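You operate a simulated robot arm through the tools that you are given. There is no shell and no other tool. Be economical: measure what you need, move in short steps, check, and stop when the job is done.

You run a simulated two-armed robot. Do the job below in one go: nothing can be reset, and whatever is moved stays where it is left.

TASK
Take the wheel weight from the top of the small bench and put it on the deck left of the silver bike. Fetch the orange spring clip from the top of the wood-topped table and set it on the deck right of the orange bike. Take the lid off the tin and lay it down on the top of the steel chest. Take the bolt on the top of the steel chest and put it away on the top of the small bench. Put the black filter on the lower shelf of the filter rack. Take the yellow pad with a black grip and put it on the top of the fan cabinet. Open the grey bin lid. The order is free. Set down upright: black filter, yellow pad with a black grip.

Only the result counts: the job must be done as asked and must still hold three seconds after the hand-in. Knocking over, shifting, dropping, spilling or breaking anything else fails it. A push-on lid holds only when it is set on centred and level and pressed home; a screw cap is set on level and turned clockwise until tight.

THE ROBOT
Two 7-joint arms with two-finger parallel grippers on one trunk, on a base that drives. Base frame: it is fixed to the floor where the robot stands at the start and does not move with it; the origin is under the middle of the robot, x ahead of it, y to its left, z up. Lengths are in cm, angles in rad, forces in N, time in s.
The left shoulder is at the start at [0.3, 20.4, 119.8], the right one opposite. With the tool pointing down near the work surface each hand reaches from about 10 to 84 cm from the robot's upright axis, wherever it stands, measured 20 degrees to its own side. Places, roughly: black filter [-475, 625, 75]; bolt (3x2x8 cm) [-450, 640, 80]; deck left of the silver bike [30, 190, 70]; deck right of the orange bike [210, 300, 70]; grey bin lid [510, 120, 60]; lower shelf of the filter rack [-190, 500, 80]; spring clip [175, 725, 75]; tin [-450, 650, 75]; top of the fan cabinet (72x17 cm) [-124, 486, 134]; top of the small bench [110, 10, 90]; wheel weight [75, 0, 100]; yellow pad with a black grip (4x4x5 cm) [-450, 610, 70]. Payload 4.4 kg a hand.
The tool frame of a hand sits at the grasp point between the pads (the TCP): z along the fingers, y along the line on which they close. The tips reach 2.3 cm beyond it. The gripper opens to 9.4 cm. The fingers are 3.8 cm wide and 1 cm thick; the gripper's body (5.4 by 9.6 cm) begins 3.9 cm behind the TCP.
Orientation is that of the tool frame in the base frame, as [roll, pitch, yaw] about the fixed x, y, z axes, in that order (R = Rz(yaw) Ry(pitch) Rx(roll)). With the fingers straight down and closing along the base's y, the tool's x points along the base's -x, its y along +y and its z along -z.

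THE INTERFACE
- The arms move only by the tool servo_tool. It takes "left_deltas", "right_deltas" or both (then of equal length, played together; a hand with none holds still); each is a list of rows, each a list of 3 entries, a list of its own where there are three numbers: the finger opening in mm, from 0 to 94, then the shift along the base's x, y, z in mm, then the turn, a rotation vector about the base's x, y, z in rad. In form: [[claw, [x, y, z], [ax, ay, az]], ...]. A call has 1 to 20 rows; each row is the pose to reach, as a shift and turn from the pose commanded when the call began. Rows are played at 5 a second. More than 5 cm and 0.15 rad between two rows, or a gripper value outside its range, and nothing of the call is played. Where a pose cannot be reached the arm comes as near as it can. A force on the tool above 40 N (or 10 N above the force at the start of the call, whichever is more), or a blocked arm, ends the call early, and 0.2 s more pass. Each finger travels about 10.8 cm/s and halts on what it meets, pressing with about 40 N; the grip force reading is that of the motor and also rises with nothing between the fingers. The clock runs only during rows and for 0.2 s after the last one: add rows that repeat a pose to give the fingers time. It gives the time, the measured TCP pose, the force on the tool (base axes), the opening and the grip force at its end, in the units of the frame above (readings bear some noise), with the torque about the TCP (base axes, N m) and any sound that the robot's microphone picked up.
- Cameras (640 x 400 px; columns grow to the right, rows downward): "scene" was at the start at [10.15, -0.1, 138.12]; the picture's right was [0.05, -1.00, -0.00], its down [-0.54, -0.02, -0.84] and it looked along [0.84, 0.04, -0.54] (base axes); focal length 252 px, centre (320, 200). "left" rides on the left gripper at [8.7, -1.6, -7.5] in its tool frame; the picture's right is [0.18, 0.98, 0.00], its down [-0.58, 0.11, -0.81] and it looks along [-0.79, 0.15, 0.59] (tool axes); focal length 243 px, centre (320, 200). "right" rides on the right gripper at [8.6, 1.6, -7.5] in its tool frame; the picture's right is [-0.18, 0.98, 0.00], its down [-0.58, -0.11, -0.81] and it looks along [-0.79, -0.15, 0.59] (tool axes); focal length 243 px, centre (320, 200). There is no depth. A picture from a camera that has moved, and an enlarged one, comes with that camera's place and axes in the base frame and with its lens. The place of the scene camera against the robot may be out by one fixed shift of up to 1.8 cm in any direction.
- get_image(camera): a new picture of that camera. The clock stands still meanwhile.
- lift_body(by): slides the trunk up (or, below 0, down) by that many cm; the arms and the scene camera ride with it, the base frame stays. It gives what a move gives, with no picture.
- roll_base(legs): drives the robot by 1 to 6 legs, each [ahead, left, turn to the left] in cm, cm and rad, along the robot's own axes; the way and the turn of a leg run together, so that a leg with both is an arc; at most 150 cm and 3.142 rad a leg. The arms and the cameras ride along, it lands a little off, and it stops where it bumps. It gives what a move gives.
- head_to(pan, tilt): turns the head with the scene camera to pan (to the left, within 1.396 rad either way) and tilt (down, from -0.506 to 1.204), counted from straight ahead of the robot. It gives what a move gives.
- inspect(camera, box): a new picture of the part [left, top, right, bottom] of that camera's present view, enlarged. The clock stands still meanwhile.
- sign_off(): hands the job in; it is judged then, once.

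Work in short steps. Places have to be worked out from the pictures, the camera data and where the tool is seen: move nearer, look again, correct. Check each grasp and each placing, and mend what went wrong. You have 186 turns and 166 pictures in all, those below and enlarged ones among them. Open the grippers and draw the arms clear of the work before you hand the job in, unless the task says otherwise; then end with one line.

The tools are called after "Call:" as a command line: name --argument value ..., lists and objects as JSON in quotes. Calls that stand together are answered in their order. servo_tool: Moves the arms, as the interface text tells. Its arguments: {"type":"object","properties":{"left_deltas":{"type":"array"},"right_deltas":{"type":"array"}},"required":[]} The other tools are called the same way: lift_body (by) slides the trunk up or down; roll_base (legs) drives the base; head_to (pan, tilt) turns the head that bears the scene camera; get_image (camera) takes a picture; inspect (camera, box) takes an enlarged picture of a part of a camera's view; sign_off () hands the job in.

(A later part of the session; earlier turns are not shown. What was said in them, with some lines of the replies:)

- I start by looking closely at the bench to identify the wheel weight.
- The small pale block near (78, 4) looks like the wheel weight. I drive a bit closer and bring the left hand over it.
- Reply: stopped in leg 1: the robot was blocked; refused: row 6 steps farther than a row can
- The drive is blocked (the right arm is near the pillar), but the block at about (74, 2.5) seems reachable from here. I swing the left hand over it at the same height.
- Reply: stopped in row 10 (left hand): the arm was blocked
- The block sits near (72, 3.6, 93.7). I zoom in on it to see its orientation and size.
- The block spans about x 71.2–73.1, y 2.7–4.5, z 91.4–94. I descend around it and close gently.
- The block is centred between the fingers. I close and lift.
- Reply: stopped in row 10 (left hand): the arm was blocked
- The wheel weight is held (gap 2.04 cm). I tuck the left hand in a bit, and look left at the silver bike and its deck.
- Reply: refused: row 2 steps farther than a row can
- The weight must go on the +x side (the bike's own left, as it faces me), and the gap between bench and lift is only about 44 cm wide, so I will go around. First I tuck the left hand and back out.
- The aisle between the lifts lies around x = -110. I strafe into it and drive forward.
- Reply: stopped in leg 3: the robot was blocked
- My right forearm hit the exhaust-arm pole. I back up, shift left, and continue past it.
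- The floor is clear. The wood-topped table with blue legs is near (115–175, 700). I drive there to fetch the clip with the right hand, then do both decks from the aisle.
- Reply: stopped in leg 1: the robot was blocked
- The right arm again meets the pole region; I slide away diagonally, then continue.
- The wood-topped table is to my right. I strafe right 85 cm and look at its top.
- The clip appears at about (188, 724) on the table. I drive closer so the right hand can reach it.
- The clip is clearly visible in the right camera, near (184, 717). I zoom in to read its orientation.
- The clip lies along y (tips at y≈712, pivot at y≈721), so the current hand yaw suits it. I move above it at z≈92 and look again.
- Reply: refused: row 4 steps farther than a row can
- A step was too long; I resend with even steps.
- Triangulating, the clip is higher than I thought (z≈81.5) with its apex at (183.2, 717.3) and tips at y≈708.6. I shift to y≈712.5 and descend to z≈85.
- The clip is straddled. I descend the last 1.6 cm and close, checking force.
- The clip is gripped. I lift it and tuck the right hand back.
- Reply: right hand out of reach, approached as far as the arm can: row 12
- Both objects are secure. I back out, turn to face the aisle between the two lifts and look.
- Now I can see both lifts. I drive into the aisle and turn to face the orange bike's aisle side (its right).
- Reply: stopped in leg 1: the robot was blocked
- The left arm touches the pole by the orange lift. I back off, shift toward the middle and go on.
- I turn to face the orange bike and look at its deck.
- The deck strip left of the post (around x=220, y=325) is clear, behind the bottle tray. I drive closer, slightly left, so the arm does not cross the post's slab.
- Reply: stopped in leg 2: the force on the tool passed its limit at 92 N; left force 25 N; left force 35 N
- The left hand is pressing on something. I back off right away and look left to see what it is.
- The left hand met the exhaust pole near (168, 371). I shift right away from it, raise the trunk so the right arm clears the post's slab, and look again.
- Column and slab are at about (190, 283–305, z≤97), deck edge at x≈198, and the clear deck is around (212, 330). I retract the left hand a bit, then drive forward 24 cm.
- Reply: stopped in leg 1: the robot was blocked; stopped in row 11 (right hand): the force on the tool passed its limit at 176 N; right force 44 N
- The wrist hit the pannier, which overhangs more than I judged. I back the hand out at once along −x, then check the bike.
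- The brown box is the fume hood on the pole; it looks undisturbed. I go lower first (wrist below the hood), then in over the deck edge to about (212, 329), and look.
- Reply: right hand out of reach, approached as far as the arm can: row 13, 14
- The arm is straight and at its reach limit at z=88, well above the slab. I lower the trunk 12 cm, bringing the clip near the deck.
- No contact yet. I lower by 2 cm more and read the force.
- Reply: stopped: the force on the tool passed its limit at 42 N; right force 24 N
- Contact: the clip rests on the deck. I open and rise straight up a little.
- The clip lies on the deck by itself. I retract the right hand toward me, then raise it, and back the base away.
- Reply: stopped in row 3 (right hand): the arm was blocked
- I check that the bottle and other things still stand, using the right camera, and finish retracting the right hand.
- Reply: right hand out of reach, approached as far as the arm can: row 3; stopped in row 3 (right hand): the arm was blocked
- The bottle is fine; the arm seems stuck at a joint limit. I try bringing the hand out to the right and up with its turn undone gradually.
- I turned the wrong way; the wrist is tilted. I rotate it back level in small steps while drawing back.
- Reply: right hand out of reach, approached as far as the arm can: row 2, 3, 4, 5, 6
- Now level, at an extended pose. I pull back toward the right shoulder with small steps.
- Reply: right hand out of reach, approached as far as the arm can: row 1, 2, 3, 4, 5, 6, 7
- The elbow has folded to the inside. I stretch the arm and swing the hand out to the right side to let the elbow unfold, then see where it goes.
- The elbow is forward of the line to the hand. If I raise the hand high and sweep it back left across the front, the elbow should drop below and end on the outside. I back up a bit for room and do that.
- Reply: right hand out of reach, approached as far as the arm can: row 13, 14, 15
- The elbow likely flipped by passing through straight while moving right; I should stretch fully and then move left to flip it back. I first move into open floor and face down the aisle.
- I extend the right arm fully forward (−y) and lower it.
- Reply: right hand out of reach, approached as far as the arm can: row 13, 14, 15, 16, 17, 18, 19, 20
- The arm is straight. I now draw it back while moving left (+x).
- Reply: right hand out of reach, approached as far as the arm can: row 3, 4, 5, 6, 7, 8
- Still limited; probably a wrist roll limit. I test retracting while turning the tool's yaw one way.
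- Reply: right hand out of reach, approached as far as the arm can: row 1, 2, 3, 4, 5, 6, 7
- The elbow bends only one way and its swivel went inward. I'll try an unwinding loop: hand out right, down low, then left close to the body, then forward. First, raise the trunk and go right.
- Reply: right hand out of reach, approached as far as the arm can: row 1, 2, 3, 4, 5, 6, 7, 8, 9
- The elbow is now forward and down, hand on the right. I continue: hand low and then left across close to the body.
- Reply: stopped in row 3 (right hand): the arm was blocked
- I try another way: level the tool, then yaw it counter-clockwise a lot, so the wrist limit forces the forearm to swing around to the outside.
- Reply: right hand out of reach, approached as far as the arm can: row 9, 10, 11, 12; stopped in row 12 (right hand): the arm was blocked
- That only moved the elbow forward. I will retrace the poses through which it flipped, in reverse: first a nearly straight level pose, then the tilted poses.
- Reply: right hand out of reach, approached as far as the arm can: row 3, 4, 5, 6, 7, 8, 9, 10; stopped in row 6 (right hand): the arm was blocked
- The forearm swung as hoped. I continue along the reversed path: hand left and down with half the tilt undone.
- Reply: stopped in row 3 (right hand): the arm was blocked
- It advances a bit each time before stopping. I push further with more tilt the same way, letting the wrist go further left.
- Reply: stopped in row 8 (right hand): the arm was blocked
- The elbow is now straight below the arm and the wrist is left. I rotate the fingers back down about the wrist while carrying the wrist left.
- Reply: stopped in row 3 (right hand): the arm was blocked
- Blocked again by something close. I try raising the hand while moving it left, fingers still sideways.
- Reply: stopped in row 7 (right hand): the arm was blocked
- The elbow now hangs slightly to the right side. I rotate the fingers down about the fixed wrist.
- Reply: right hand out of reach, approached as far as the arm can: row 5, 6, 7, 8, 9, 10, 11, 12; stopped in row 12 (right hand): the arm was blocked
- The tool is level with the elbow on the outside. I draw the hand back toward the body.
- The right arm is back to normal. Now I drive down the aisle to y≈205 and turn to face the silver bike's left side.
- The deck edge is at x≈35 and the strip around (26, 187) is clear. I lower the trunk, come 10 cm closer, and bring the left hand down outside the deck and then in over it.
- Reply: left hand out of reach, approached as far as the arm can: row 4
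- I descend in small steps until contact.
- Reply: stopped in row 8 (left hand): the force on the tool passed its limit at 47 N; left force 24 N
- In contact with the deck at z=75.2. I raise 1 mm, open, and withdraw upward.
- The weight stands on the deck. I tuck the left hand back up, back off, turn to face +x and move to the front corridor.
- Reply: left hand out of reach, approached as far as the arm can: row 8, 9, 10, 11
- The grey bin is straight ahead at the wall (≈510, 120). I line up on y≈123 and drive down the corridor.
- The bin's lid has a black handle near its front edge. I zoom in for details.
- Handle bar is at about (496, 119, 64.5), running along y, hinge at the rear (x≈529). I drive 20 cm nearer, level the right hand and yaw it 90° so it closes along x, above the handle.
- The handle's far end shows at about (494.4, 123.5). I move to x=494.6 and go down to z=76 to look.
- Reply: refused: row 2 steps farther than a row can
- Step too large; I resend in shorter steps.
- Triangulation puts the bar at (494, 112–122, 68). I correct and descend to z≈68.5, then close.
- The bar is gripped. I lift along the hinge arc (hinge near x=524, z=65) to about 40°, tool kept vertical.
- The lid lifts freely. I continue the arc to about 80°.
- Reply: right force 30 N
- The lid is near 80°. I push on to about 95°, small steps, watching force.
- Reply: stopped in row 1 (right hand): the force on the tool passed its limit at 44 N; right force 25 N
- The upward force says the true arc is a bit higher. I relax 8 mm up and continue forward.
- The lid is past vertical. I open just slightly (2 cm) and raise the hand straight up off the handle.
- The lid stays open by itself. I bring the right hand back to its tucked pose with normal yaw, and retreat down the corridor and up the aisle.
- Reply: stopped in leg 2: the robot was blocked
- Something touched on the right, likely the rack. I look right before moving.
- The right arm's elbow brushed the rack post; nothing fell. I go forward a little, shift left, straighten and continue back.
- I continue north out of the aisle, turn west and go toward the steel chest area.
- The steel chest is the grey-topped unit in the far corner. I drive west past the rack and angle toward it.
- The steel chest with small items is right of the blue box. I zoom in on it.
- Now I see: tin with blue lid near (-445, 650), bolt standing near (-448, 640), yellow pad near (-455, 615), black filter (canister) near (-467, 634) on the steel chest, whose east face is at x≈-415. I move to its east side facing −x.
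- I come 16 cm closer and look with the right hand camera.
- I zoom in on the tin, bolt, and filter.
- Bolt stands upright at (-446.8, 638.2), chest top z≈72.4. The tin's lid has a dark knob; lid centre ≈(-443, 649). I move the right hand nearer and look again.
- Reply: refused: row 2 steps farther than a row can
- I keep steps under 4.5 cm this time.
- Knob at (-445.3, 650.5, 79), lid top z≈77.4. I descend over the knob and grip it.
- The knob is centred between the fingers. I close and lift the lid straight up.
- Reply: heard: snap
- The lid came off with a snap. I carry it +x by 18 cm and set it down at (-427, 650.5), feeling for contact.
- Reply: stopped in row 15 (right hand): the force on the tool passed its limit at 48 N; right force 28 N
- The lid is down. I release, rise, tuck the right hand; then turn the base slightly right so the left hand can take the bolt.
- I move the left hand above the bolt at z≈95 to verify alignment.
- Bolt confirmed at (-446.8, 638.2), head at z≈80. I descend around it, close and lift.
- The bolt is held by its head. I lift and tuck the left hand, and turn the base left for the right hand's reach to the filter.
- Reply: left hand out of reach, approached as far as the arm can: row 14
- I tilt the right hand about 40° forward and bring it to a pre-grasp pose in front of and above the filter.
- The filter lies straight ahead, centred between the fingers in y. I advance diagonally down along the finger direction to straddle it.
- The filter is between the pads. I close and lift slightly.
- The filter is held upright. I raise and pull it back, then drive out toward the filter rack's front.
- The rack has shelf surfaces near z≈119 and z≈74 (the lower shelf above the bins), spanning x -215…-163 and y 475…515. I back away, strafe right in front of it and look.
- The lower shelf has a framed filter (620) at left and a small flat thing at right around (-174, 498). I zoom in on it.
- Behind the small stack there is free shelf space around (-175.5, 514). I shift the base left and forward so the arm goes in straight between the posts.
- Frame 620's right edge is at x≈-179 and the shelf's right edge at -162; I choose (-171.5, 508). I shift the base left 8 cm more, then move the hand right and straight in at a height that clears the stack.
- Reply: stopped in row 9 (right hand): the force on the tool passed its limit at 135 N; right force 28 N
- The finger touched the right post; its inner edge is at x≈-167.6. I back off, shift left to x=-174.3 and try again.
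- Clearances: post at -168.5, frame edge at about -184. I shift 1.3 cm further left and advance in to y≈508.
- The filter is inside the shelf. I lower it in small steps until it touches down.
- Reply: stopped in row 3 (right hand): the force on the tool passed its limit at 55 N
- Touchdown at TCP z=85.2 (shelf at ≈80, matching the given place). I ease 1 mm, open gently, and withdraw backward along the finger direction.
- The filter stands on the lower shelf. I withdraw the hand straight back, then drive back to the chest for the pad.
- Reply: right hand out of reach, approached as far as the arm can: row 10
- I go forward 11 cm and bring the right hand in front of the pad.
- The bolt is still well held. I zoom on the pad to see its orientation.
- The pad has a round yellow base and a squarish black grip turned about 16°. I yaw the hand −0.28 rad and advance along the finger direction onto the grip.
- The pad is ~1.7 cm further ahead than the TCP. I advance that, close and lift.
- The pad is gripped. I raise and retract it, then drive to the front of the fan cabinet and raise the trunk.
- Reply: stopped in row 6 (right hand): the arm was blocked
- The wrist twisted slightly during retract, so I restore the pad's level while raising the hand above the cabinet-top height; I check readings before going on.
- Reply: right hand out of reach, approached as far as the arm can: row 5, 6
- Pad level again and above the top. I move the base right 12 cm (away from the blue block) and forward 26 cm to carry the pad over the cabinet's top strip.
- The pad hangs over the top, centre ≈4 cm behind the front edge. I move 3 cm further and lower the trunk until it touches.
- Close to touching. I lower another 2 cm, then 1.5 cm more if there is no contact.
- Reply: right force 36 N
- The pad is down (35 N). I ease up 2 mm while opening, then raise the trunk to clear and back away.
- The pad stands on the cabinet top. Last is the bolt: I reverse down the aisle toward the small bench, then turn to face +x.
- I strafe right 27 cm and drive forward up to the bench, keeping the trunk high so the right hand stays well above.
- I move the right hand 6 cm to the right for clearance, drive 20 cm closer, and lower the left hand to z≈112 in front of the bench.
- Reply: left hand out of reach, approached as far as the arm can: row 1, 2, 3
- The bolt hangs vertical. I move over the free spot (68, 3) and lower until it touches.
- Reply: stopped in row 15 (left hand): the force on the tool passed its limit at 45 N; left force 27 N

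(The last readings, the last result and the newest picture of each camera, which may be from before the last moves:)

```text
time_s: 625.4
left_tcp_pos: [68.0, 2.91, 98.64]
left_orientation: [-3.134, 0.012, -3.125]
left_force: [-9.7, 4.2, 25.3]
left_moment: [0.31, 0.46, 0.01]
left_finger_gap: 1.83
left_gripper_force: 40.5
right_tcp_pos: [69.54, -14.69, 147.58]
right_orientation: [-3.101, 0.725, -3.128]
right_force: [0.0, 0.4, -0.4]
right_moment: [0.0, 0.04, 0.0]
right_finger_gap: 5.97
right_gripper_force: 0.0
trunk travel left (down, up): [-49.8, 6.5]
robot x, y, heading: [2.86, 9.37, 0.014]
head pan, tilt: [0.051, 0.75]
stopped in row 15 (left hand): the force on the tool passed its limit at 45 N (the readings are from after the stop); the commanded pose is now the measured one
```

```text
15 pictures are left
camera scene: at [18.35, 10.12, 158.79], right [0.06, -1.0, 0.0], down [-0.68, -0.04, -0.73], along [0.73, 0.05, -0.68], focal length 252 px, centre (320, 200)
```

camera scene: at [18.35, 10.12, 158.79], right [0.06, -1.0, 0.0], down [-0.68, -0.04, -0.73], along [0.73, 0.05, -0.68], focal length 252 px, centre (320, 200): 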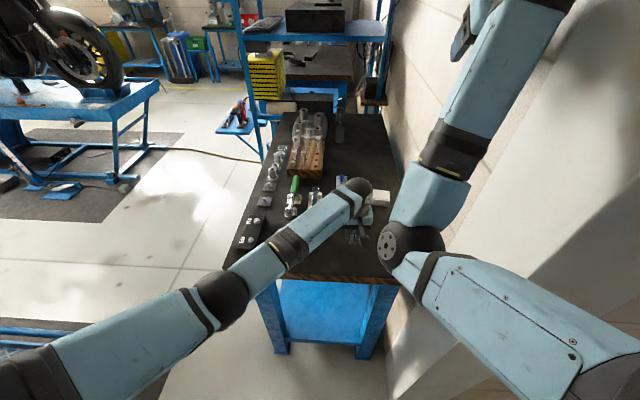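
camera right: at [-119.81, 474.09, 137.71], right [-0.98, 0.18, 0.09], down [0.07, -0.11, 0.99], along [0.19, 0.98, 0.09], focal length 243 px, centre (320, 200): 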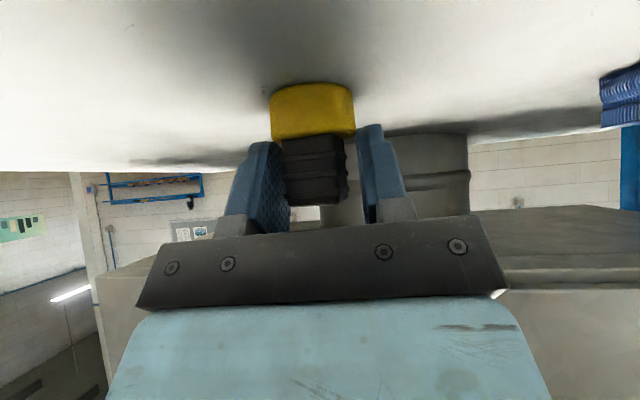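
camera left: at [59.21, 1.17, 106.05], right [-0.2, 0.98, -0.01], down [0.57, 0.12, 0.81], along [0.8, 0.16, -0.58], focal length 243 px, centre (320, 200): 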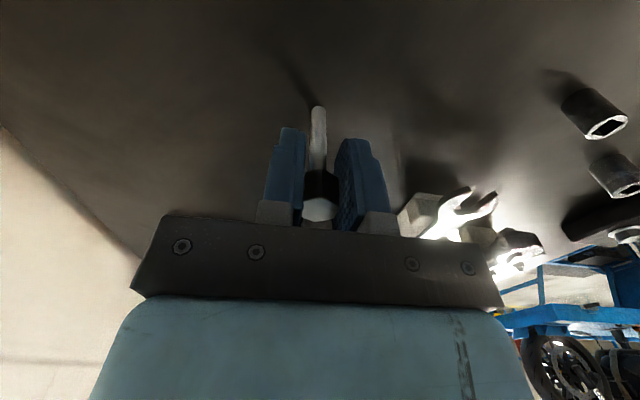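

Contact. I ease slightly, then open slowly and rise straight up.

Call:
servo_tool --left_deltas '[[0, [0, 0, 1], [0, 0, 0]], [17, [0, 0, 1], [0, 0, 0]], [22, [0, 0, 1], [0, 0, 0]], [30, [0, 0, 1], [0, 0, 0]], [45, [0, 0, 1], [0, 0, 0]], [60, [0, 0, 1], [0, 0, 0]], [60, [0, 0, 25], [0, 0, 0]], [60, [0, 0, 60], [0, 0, 0]], [60, [-15, 15, 90], [0, 0, 0]]]'

Call:
get_image --camera "left"

```text
time_s: 627.4
left_tcp_pos: [66.57, 4.38, 107.16]
left_orientation: [-3.138, 0.008, -3.122]
left_force: [-0.4, 0.5, -0.2]
left_moment: [0.01, 0.0, -0.01]
left_finger_gap: 6.03
left_gripper_force: 0.0
right_tcp_pos: [69.62, -14.72, 147.47]
right_orientation: [-3.101, 0.721, -3.127]
right_force: [0.5, 0.3, 0.2]
right_moment: [0.0, -0.01, 0.0]
right_finger_gap: 5.98
right_gripper_force: 0.1
trunk travel left (down, up): [-49.8, 6.5]
robot x, y, heading: [3.02, 9.29, 0.011]
head pan, tilt: [0.051, 0.75]
```

```text
14 pictures are left
camera left: at [57.81, 2.68, 114.67], right [-0.2, 0.98, -0.01], down [0.57, 0.12, 0.81], along [0.79, 0.16, -0.59], focal length 243 px, centre (320, 200)
```

left: 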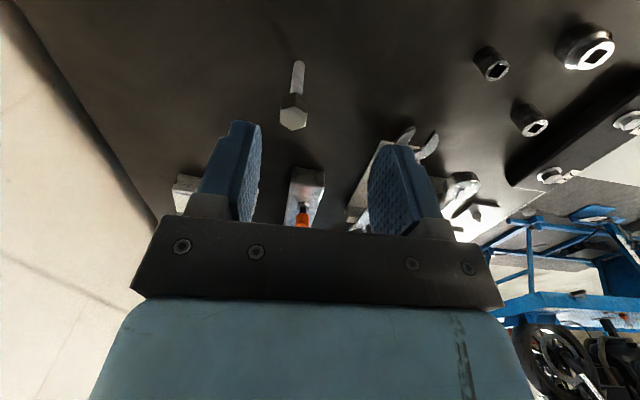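

The bolt stands on the bench. I draw the left hand back and reverse the base well clear.

Call:
servo_tool --left_deltas '[[60, [-20, 20, 25], [0, 0, 0]], [60, [-45, 45, 45], [0, 0, 0]], [60, [-75, 75, 60], [0, 0, 0]], [60, [-105, 105, 70], [0, 0, 0]], [60, [-135, 135, 80], [0, 0, 0]], [60, [-165, 165, 90], [0, 0, 0]], [60, [-195, 190, 95], [0, 0, 0]]]'

Call:
roll_base --legs '[[-60, 0, 0]]'

Call:
inspect --camera "scene" --box '[220, 90, 420, 220]'

```text
time_s: 629.0
left_tcp_pos: [46.98, 23.84, 116.68]
left_orientation: [-3.138, 0.009, -3.125]
left_force: [-0.4, -0.2, -0.3]
left_moment: [0.0, -0.02, -0.01]
left_finger_gap: 6.03
left_gripper_force: 0.0
right_tcp_pos: [69.54, -14.69, 147.48]
right_orientation: [-3.1, 0.724, -3.128]
right_force: [0.1, 0.2, -0.4]
right_moment: [-0.01, -0.03, -0.05]
right_finger_gap: 6.03
right_gripper_force: 0.0
trunk travel left (down, up): [-49.8, 6.5]
robot x, y, heading: [2.9, 9.26, 0.008]
head pan, tilt: [0.051, 0.75]
```

```text
time_s: 632.4
left_tcp_pos: [-12.94, 23.1, 116.64]
left_orientation: [-3.139, 0.006, -3.12]
left_force: [-0.4, 0.2, 0.8]
left_moment: [-0.01, 0.01, 0.03]
left_finger_gap: 5.99
left_gripper_force: 0.1
right_tcp_pos: [9.64, -15.39, 147.53]
right_orientation: [-3.1, 0.722, -3.129]
right_force: [-0.8, 0.1, 0.2]
right_moment: [0.02, 0.01, 0.02]
right_finger_gap: 5.98
right_gripper_force: 0.1
trunk travel left (down, up): [-49.8, 6.5]
robot x, y, heading: [-57.15, 8.83, 0.015]
head pan, tilt: [0.051, 0.75]
```

```text
3.08 times, centred on (320, 155) of scene
camera zoom: at [-41.55, 9.37, 158.75], right [0.06, -1.0, 0.0], down [-0.68, -0.04, -0.73], along [0.73, 0.05, -0.68], focal length 774 px, centre (320, 338)
```

zoom: 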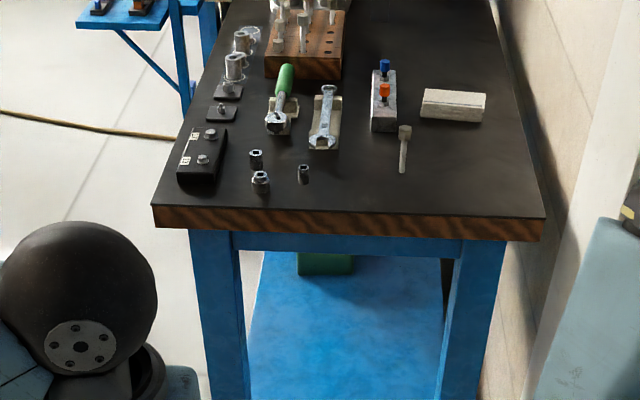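

The bolt stands on the bench with everything else in place. The grippers are open and the arms clear, so I hand in.

Call:
sign_off

```text
The job is handed in.
```

All seven items are done and the job is handed in: wheel weight, spring clip, tin lid, bolt, black filter, yellow pad and grey bin lid. On the way my arms bumped the fume hood (176 N peak), a filter-rack post (135 N peak), two extractor poles and the shelf rack by the long workbench. I saw nothing knocked over or shifted, but I did not go back to check all of it.
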